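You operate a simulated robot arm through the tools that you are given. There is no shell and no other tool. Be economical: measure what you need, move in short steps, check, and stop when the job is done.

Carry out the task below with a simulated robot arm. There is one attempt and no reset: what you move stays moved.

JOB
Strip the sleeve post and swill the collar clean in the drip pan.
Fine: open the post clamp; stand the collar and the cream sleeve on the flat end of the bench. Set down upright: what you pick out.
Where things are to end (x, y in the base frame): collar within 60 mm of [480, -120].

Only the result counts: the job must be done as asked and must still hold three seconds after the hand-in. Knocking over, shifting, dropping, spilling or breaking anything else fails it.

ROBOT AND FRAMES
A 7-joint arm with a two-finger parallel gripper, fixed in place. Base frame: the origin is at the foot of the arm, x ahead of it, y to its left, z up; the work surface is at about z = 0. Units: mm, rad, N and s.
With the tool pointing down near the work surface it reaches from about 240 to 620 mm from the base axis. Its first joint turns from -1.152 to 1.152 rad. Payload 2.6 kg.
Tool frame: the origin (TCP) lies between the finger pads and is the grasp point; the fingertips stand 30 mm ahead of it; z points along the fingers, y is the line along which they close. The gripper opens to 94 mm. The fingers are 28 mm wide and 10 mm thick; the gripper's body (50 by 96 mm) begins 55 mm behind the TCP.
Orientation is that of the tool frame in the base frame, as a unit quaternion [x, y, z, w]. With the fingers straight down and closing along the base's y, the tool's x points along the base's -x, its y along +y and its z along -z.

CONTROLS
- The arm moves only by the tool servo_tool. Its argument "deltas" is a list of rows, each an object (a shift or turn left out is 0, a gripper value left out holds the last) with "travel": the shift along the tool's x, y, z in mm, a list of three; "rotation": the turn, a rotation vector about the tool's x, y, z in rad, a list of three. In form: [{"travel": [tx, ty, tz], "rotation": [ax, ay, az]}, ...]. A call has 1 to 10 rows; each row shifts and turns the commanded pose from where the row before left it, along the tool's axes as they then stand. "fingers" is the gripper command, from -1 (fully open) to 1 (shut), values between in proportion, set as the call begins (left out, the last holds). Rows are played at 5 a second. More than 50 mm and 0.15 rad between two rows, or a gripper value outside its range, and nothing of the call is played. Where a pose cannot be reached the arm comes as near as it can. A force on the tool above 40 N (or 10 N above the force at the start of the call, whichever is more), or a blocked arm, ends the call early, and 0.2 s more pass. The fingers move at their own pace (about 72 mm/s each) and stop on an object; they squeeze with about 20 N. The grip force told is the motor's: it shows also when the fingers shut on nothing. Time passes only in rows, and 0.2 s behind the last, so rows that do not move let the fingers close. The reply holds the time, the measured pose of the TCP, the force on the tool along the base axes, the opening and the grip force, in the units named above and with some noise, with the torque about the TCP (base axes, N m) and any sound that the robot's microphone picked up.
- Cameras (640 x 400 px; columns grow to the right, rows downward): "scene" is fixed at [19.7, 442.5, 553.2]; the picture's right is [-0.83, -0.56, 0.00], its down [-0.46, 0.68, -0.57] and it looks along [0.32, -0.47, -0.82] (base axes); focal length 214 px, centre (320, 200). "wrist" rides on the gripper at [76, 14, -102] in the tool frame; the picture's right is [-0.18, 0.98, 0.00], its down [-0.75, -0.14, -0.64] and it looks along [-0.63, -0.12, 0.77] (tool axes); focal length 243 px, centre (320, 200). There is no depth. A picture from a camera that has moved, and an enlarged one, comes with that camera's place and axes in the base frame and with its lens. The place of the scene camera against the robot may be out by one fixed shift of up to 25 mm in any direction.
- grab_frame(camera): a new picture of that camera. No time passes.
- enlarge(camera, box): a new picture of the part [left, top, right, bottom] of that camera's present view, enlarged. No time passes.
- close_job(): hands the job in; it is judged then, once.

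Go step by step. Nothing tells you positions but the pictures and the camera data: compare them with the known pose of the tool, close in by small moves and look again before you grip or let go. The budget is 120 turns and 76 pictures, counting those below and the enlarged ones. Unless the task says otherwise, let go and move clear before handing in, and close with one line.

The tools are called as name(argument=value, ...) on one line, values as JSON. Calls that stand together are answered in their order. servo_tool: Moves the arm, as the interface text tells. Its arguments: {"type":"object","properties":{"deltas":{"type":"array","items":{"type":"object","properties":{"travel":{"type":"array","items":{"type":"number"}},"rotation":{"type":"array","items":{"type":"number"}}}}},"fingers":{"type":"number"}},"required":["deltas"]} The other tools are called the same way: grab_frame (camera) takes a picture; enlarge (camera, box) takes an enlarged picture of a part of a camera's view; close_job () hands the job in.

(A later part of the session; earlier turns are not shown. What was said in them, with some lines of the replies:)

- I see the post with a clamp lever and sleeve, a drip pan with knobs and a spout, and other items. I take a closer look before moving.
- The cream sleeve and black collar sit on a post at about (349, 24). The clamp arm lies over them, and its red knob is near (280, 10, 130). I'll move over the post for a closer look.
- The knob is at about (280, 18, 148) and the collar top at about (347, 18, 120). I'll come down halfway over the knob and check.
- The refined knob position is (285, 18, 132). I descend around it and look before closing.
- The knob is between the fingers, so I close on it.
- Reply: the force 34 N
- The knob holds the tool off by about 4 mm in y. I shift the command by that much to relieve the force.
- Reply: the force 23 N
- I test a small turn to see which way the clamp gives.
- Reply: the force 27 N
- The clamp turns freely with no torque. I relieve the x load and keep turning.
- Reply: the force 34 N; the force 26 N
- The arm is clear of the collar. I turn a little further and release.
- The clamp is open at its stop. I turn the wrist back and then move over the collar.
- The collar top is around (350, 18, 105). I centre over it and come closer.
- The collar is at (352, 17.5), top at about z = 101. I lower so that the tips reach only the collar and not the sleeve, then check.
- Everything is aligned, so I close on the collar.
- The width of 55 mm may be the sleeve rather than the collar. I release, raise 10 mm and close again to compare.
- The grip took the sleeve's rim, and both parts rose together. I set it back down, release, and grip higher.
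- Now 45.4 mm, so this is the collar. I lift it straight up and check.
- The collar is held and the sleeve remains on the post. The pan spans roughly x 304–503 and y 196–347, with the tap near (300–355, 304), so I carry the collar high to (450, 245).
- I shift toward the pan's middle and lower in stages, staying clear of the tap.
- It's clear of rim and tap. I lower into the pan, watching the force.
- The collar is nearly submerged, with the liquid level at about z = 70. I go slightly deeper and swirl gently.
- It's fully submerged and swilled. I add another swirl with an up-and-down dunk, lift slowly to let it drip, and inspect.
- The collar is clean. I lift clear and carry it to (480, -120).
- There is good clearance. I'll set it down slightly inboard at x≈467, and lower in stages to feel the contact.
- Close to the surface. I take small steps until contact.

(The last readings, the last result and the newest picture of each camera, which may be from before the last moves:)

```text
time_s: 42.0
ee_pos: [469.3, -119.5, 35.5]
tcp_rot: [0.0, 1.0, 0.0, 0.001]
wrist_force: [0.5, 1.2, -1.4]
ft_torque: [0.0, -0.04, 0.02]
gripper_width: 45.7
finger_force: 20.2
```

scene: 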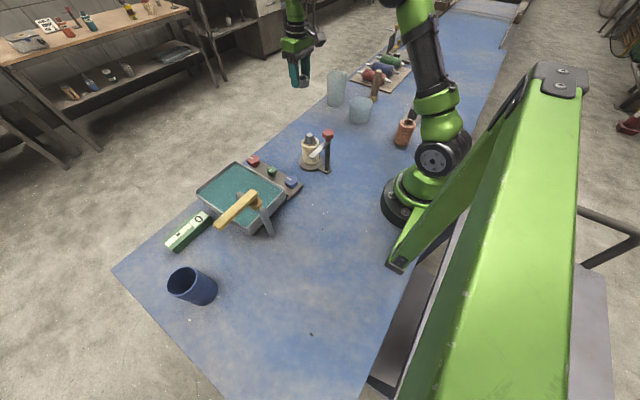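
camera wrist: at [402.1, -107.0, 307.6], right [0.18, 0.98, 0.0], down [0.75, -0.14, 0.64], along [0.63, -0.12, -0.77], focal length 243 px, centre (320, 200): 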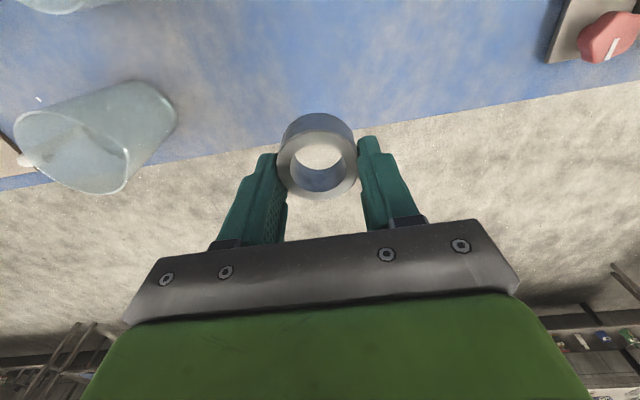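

servo_tool(deltas=[{"travel": [0, 0, 1.5]}, {"travel": [0, 0, 0]}])

servo_tool(deltas=[{"travel": [0, 0, 1.5]}, {"travel": [0, 0, 0]}])

enlarge(camera="scene", box=[280, 100, 330, 145])

```text
time_s: 42.6
ee_pos: [467.2, -118.9, 34.0]
tcp_rot: [0.0, 1.0, 0.0, 0.0]
wrist_force: [-0.4, 0.6, -1.6]
ft_torque: [0.01, -0.03, 0.0]
gripper_width: 45.3
finger_force: 20.3
```

```text
time_s: 43.2
ee_pos: [469.1, -117.6, 33.2]
tcp_rot: [0.0, 1.0, 0.0, 0.0]
wrist_force: [-2.7, -0.3, 5.4]
ft_torque: [-0.02, 0.23, 0.04]
gripper_width: 45.4
finger_force: 19.9
```

```text
8.89 times, centred on (305, 122) of scene
camera zoom: at [19.6, 442.5, 553.2], right [-0.83, -0.56, 0.0], down [-0.46, 0.68, -0.57], along [0.32, -0.47, -0.82], focal length 1906 px, centre (453, 889)
```

zoom: 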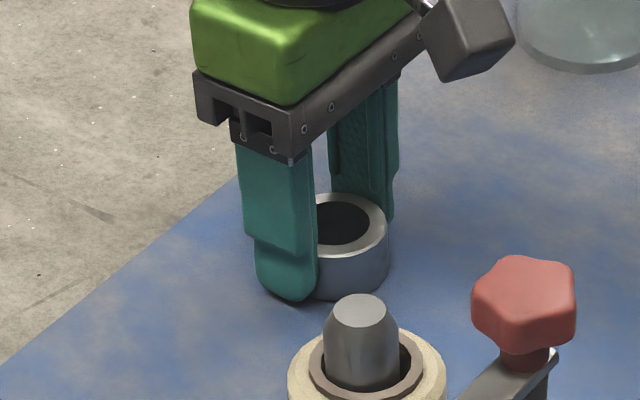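

Contact felt. I open and rise.

servo_tool(deltas=[{"travel": [0, 0, 0]}, {"travel": [0, 0, 0]}, {"travel": [0, 0, 0]}], fingers=-0.5)

servo_tool(deltas=[{"travel": [0, 0, -20]}, {"travel": [0, 0, -35]}, {"travel": [0, 0, -45]}, {"travel": [0, 0, -45]}, {"travel": [0, 0, -45]}])

grab_frame(camera="wrist")

```text
time_s: 44.0
ee_pos: [469.4, -119.3, 33.2]
tcp_rot: [0.0, 1.0, 0.0, 0.0]
wrist_force: [0.2, 0.3, 0.3]
ft_torque: [-0.01, 0.0, -0.03]
gripper_width: 70.4
finger_force: 0.0
```

```text
time_s: 45.2
ee_pos: [467.1, -118.6, 223.6]
tcp_rot: [0.001, 1.0, 0.0, -0.001]
wrist_force: [-0.4, 0.6, -0.3]
ft_torque: [0.01, 0.02, -0.02]
gripper_width: 70.7
finger_force: 0.1
```

```text
34 pictures are left
camera wrist: at [391.6, -105.1, 325.8], right [0.18, 0.98, 0.0], down [0.75, -0.14, 0.64], along [0.63, -0.12, -0.77], focal length 243 px, centre (320, 200)
```

wrist: 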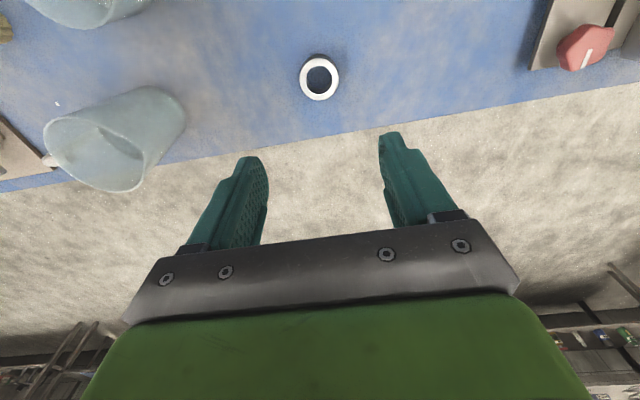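

The collar stands upright at (468, -119). Next comes the sleeve, so I move over the post.

servo_tool(deltas=[{"travel": [23, 27, 0]}, {"travel": [23, 28, 0]}, {"travel": [24, 28, 0]}, {"travel": [24, 28, 0]}, {"travel": [23, 26, 0]}, {"travel": [0, 0, 30]}, {"travel": [0, 0, 0]}], fingers=-0.7)

grab_frame(camera="wrist")

```text
time_s: 46.8
ee_pos: [350.2, 14.8, 193.5]
tcp_rot: [0.0, 1.0, 0.0, 0.0]
wrist_force: [0.2, -0.3, -1.3]
ft_torque: [-0.01, 0.01, 0.01]
gripper_width: 79.9
finger_force: 0.0
```

```text
33 pictures are left
camera wrist: at [273.7, 29.0, 295.5], right [0.18, 0.98, 0.0], down [0.75, -0.14, 0.64], along [0.63, -0.12, -0.77], focal length 243 px, centre (320, 200)
```

wrist: 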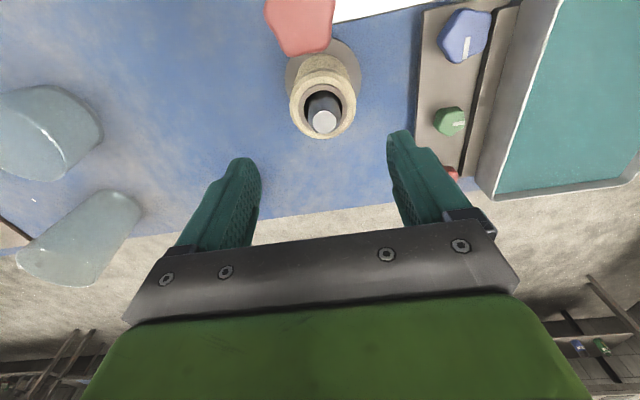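

The sleeve centre is nearer (341, 18), so I shift and descend around it.

servo_tool(deltas=[{"travel": [9, 3, 0]}, {"travel": [0, 0, 30]}, {"travel": [0, 0, 30]}, {"travel": [0, 0, 28]}, {"travel": [0, 0, 0]}])

grab_frame(camera="wrist")

enlarge(camera="scene", box=[265, 90, 365, 180])

```text
time_s: 48.0
ee_pos: [339.5, 21.9, 104.3]
tcp_rot: [0.0, 1.0, 0.0, 0.0]
wrist_force: [0.4, -0.7, -0.5]
ft_torque: [-0.02, 0.01, -0.04]
gripper_width: 79.5
finger_force: 0.0
```

```text
32 pictures are left
camera wrist: at [264.5, 35.0, 205.5], right [0.18, 0.98, 0.0], down [0.75, -0.14, 0.64], along [0.63, -0.12, -0.77], focal length 243 px, centre (320, 200)
```

wrist: 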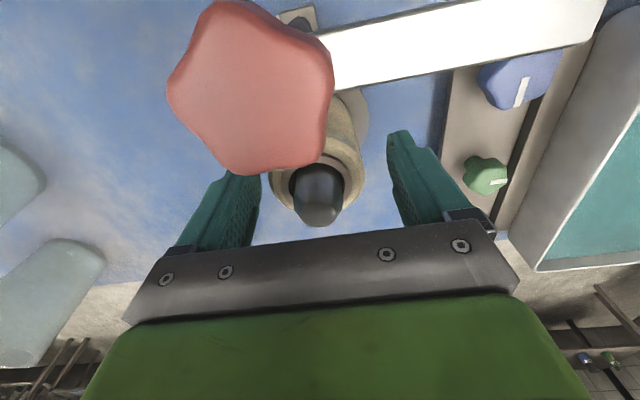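

```text
4.44 times, centred on (315, 135) of scene
camera zoom: at [19.7, 442.5, 553.2], right [-0.83, -0.56, 0.0], down [-0.46, 0.68, -0.57], along [0.32, -0.47, -0.82], focal length 953 px, centre (342, 489)
```

zoom: 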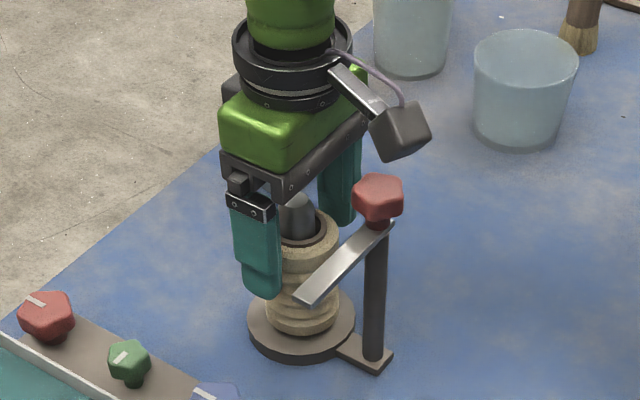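

servo_tool(deltas=[{"travel": [0, -1, 0]}, {"travel": [0, 0, 0]}, {"travel": [0, 0, 0]}, {"travel": [0, 0, 0]}], fingers=1)

servo_tool(deltas=[{"travel": [0, 0, -10]}, {"travel": [0, 0, -15]}, {"travel": [0, 0, -20]}, {"travel": [0, 0, -25]}, {"travel": [0, 0, -30]}, {"travel": [0, 0, -30]}, {"travel": [0, 0, -30]}])

enlarge(camera="scene", box=[245, 50, 385, 180])

```text
time_s: 49.0
ee_pos: [341.3, 20.4, 104.4]
tcp_rot: [0.0, 1.0, 0.0, 0.0]
wrist_force: [0.2, 0.4, -0.6]
ft_torque: [0.02, 0.01, 0.04]
gripper_width: 55.1
finger_force: 20.0
```

```text
time_s: 50.6
ee_pos: [341.4, 19.7, 264.1]
tcp_rot: [0.001, 1.0, 0.0, 0.0]
wrist_force: [-0.2, -0.1, -0.6]
ft_torque: [-0.02, -0.02, 0.01]
gripper_width: 55.3
finger_force: 19.6
```

```text
3.08 times, centred on (315, 115) of scene
camera zoom: at [19.7, 442.5, 553.2], right [-0.83, -0.56, 0.0], down [-0.46, 0.68, -0.57], along [0.32, -0.47, -0.82], focal length 660 px, centre (335, 462)
```

zoom: 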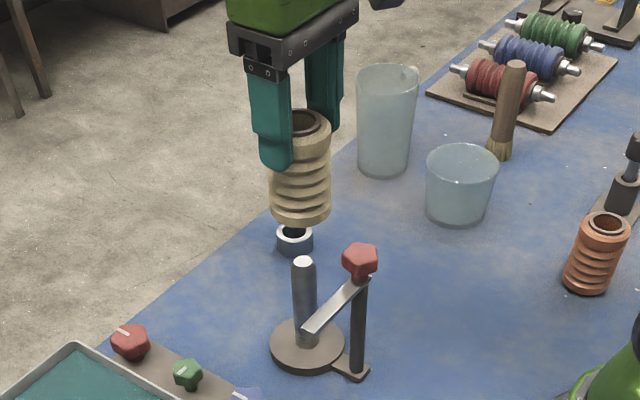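

The sleeve is off the post. I carry it to about (378, -125), clear of the collar, and lower it.

servo_tool(deltas=[{"travel": [-7, -28, 0]}, {"travel": [-8, -29, 0]}, {"travel": [-8, -29, 0]}, {"travel": [-8, -29, 0]}, {"travel": [-6, -29, 0]}, {"travel": [0, 0, 0]}])

servo_tool(deltas=[{"travel": [0, 0, 35]}, {"travel": [0, 0, 40]}, {"travel": [0, 0, 40]}, {"travel": [0, 0, 30]}, {"travel": [0, 0, 15]}, {"travel": [0, 0, 0]}])

enlarge(camera="scene", box=[265, 60, 385, 160])

grab_frame(camera="wrist")

```text
time_s: 52.0
ee_pos: [378.7, -122.4, 265.1]
tcp_rot: [0.001, 1.0, 0.0, 0.0]
wrist_force: [-0.3, -0.2, -0.5]
ft_torque: [0.0, 0.0, 0.01]
gripper_width: 55.3
finger_force: 18.9
```

```text
time_s: 53.4
ee_pos: [381.0, -124.8, 105.8]
tcp_rot: [0.0, 1.0, 0.0, -0.001]
wrist_force: [-0.1, 0.0, -1.6]
ft_torque: [0.01, 0.04, 0.0]
gripper_width: 55.2
finger_force: 19.4
```

```text
4.00 times, centred on (325, 110) of scene
camera zoom: at [19.7, 442.5, 553.2], right [-0.83, -0.56, 0.0], down [-0.46, 0.68, -0.57], along [0.32, -0.47, -0.82], focal length 858 px, centre (300, 560)
```

zoom: 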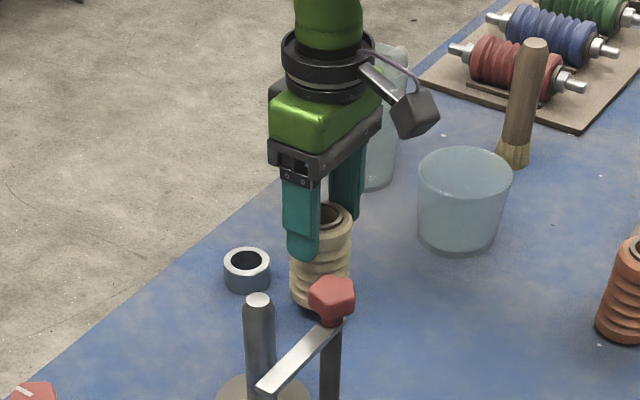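

```text
28 pictures are left
camera wrist: at [304.4, -112.0, 207.1], right [0.18, 0.98, 0.0], down [0.75, -0.14, 0.64], along [0.63, -0.12, -0.77], focal length 243 px, centre (320, 200)
```

wrist: 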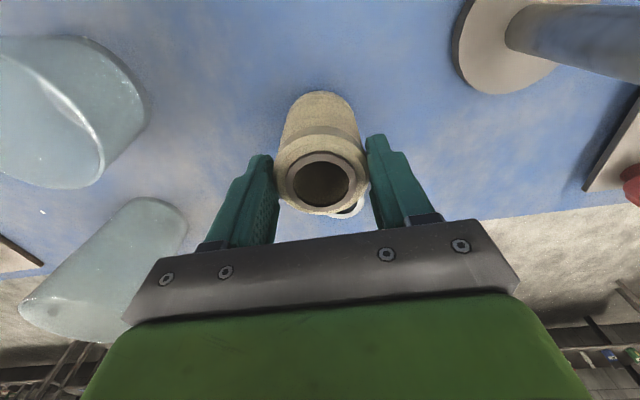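

Now I take small steps down to contact.

servo_tool(deltas=[{"travel": [0, 0, 4]}, {"travel": [0, 0, 2]}, {"travel": [0, 0, 0]}])

servo_tool(deltas=[{"travel": [0, 0, 2]}, {"travel": [0, 0, 0]}])

servo_tool(deltas=[{"travel": [0, 0, 2]}, {"travel": [0, 0, 0]}])

```text
time_s: 54.2
ee_pos: [379.6, -124.7, 100.2]
tcp_rot: [0.0, 1.0, 0.001, 0.0]
wrist_force: [-0.2, 0.5, -1.4]
ft_torque: [0.0, -0.03, -0.01]
gripper_width: 55.5
finger_force: 20.2
```

```text
time_s: 54.8
ee_pos: [379.0, -126.0, 96.4]
tcp_rot: [0.0, 1.0, -0.001, 0.0]
wrist_force: [0.5, 0.1, -1.4]
ft_torque: [0.02, 0.01, 0.01]
gripper_width: 55.3
finger_force: 20.0
```

```text
time_s: 55.4
ee_pos: [379.9, -125.6, 96.0]
tcp_rot: [0.0, 1.0, -0.001, 0.0]
wrist_force: [-0.2, -0.7, -1.4]
ft_torque: [0.01, -0.02, -0.02]
gripper_width: 55.6
finger_force: 19.4
```

servo_tool(deltas=[{"travel": [0, 0, 1.5]}, {"travel": [0, 0, 0]}])

servo_tool(deltas=[{"travel": [0, 0, 1.5]}, {"travel": [0, 0, 0]}])

enlarge(camera="scene", box=[305, 90, 355, 140])

```text
time_s: 56.0
ee_pos: [378.8, -125.2, 94.2]
tcp_rot: [0.0, 1.0, 0.0, -0.001]
wrist_force: [-0.6, 0.1, -0.8]
ft_torque: [0.04, 0.0, 0.0]
gripper_width: 55.2
finger_force: 19.9
```

```text
time_s: 56.6
ee_pos: [380.0, -124.7, 93.5]
tcp_rot: [0.0, 1.0, 0.0, 0.0]
wrist_force: [0.2, -0.5, -1.0]
ft_torque: [-0.02, 0.0, -0.02]
gripper_width: 55.4
finger_force: 20.3
```

```text
8.00 times, centred on (330, 115) of scene
camera zoom: at [19.7, 442.5, 553.2], right [-0.83, -0.56, 0.0], down [-0.46, 0.68, -0.57], along [0.32, -0.47, -0.82], focal length 1716 px, centre (240, 880)
```

zoom: 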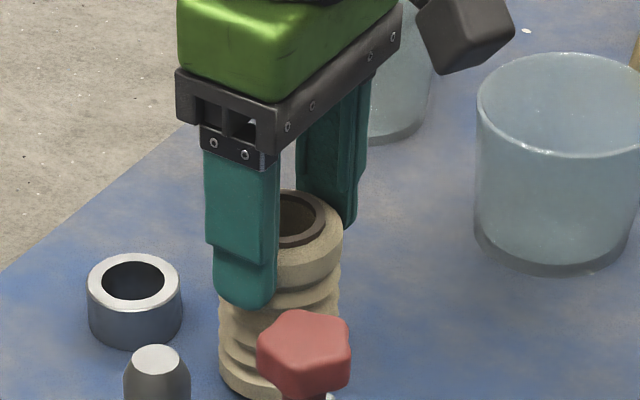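

servo_tool(deltas=[{"travel": [0, 0, 1.5]}, {"travel": [0, 0, 0]}])

servo_tool(deltas=[{"travel": [0, 0, 1.5]}, {"travel": [0, 0, 0]}])

servo_tool(deltas=[{"travel": [0, 0, 1.5]}, {"travel": [0, 0, 0]}])

```text
time_s: 57.2
ee_pos: [380.0, -124.9, 91.5]
tcp_rot: [0.0, 1.0, 0.0, 0.003]
wrist_force: [0.5, -1.7, 17.0]
ft_torque: [0.2, -0.03, 0.03]
gripper_width: 55.1
finger_force: 20.1
```

```text
time_s: 57.8
ee_pos: [380.8, -126.0, 91.2]
tcp_rot: [0.0, 1.0, -0.001, 0.001]
wrist_force: [-3.4, 0.4, 35.0]
ft_torque: [0.45, 0.03, 0.13]
gripper_width: 55.4
finger_force: 20.3
```

```text
time_s: 58.2
ee_pos: [379.6, -125.3, 90.1]
tcp_rot: [0.0, 1.0, 0.0, 0.002]
wrist_force: [-2.5, 1.0, 5.7]
ft_torque: [0.2, 0.08, 0.05]
gripper_width: 55.0
finger_force: 19.7
stopped in row 1: the force on the tool passed its limit at 48 N (the readings are from after the stop); the commanded pose is now the measured one
```

It's firmly on the bench and the load has now relaxed. I release and rise.

servo_tool(deltas=[{"travel": [0, 0, 0]}, {"travel": [0, 0, 0]}, {"travel": [0, 0, 0]}], fingers=-0.7)

servo_tool(deltas=[{"travel": [0, 0, -15]}, {"travel": [0, 0, -30]}, {"travel": [0, 0, -40]}, {"travel": [0, 0, -45]}, {"travel": [0, 0, -45]}])

grab_frame(camera="wrist")

grab_frame(camera="scene")

enlarge(camera="scene", box=[265, 80, 365, 180])

```text
time_s: 59.0
ee_pos: [380.6, -125.7, 90.7]
tcp_rot: [0.0, 1.0, 0.0, 0.002]
wrist_force: [0.5, -0.1, 0.2]
ft_torque: [0.02, 0.0, 0.0]
gripper_width: 79.8
finger_force: 0.1
```

```text
time_s: 60.2
ee_pos: [376.7, -125.6, 268.1]
tcp_rot: [0.001, 1.0, 0.0, 0.001]
wrist_force: [-0.3, 0.3, -0.1]
ft_torque: [0.05, -0.02, 0.01]
gripper_width: 79.8
finger_force: 0.0
```

```text
26 pictures are left
camera wrist: at [300.1, -111.4, 369.9], right [0.19, 0.98, 0.0], down [0.75, -0.14, 0.65], along [0.63, -0.12, -0.76], focal length 243 px, centre (320, 200)
```

wrist: 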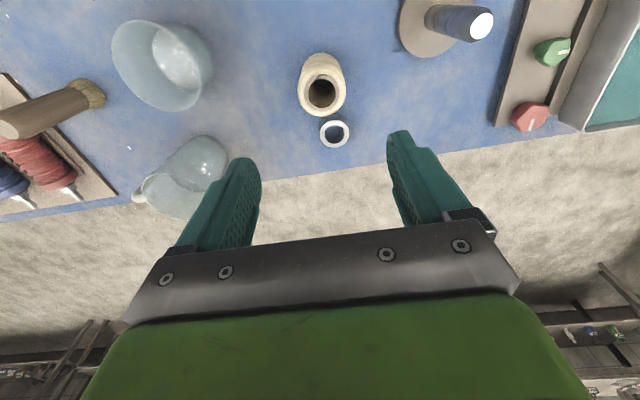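

```text
25 pictures are left
```

scene: 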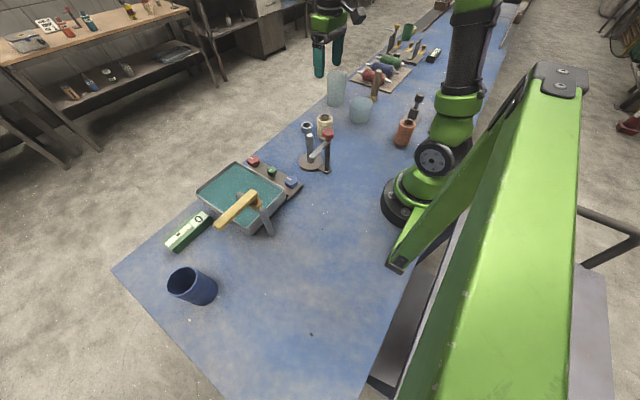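

```text
4.00 times, centred on (315, 130) of scene
camera zoom: at [19.7, 442.5, 553.2], right [-0.83, -0.56, 0.0], down [-0.46, 0.68, -0.57], along [0.32, -0.47, -0.82], focal length 858 px, centre (340, 480)
```

zoom: 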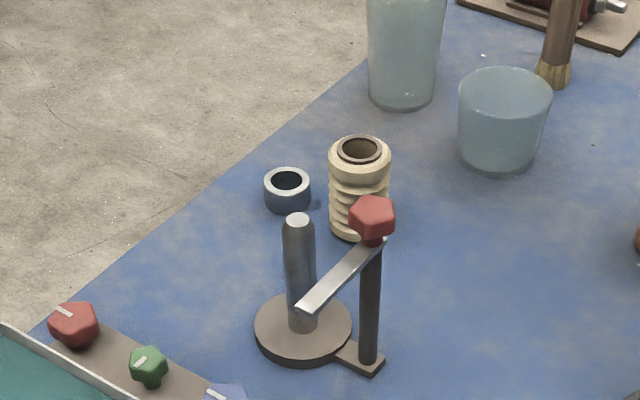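

Both parts stand upright. The collar is at about (459, -119), which is 21 mm from its target, the clamp is open, and the arm is clear, so I hand in.

close_job()

```text
The job is handed in.
```

The clamp is open and the post is stripped. The collar came up clean from the drip pan and stands upright about 21 mm from [480, -120]; the cream sleeve stands upright near (370, -125), on the open bench beside it. I saw no separate "flat end" of the bench, so I took that open area to be it. On my first try the gripper caught the sleeve's rim and raised both parts about 12 mm, so I set them back down and gripped again higher.
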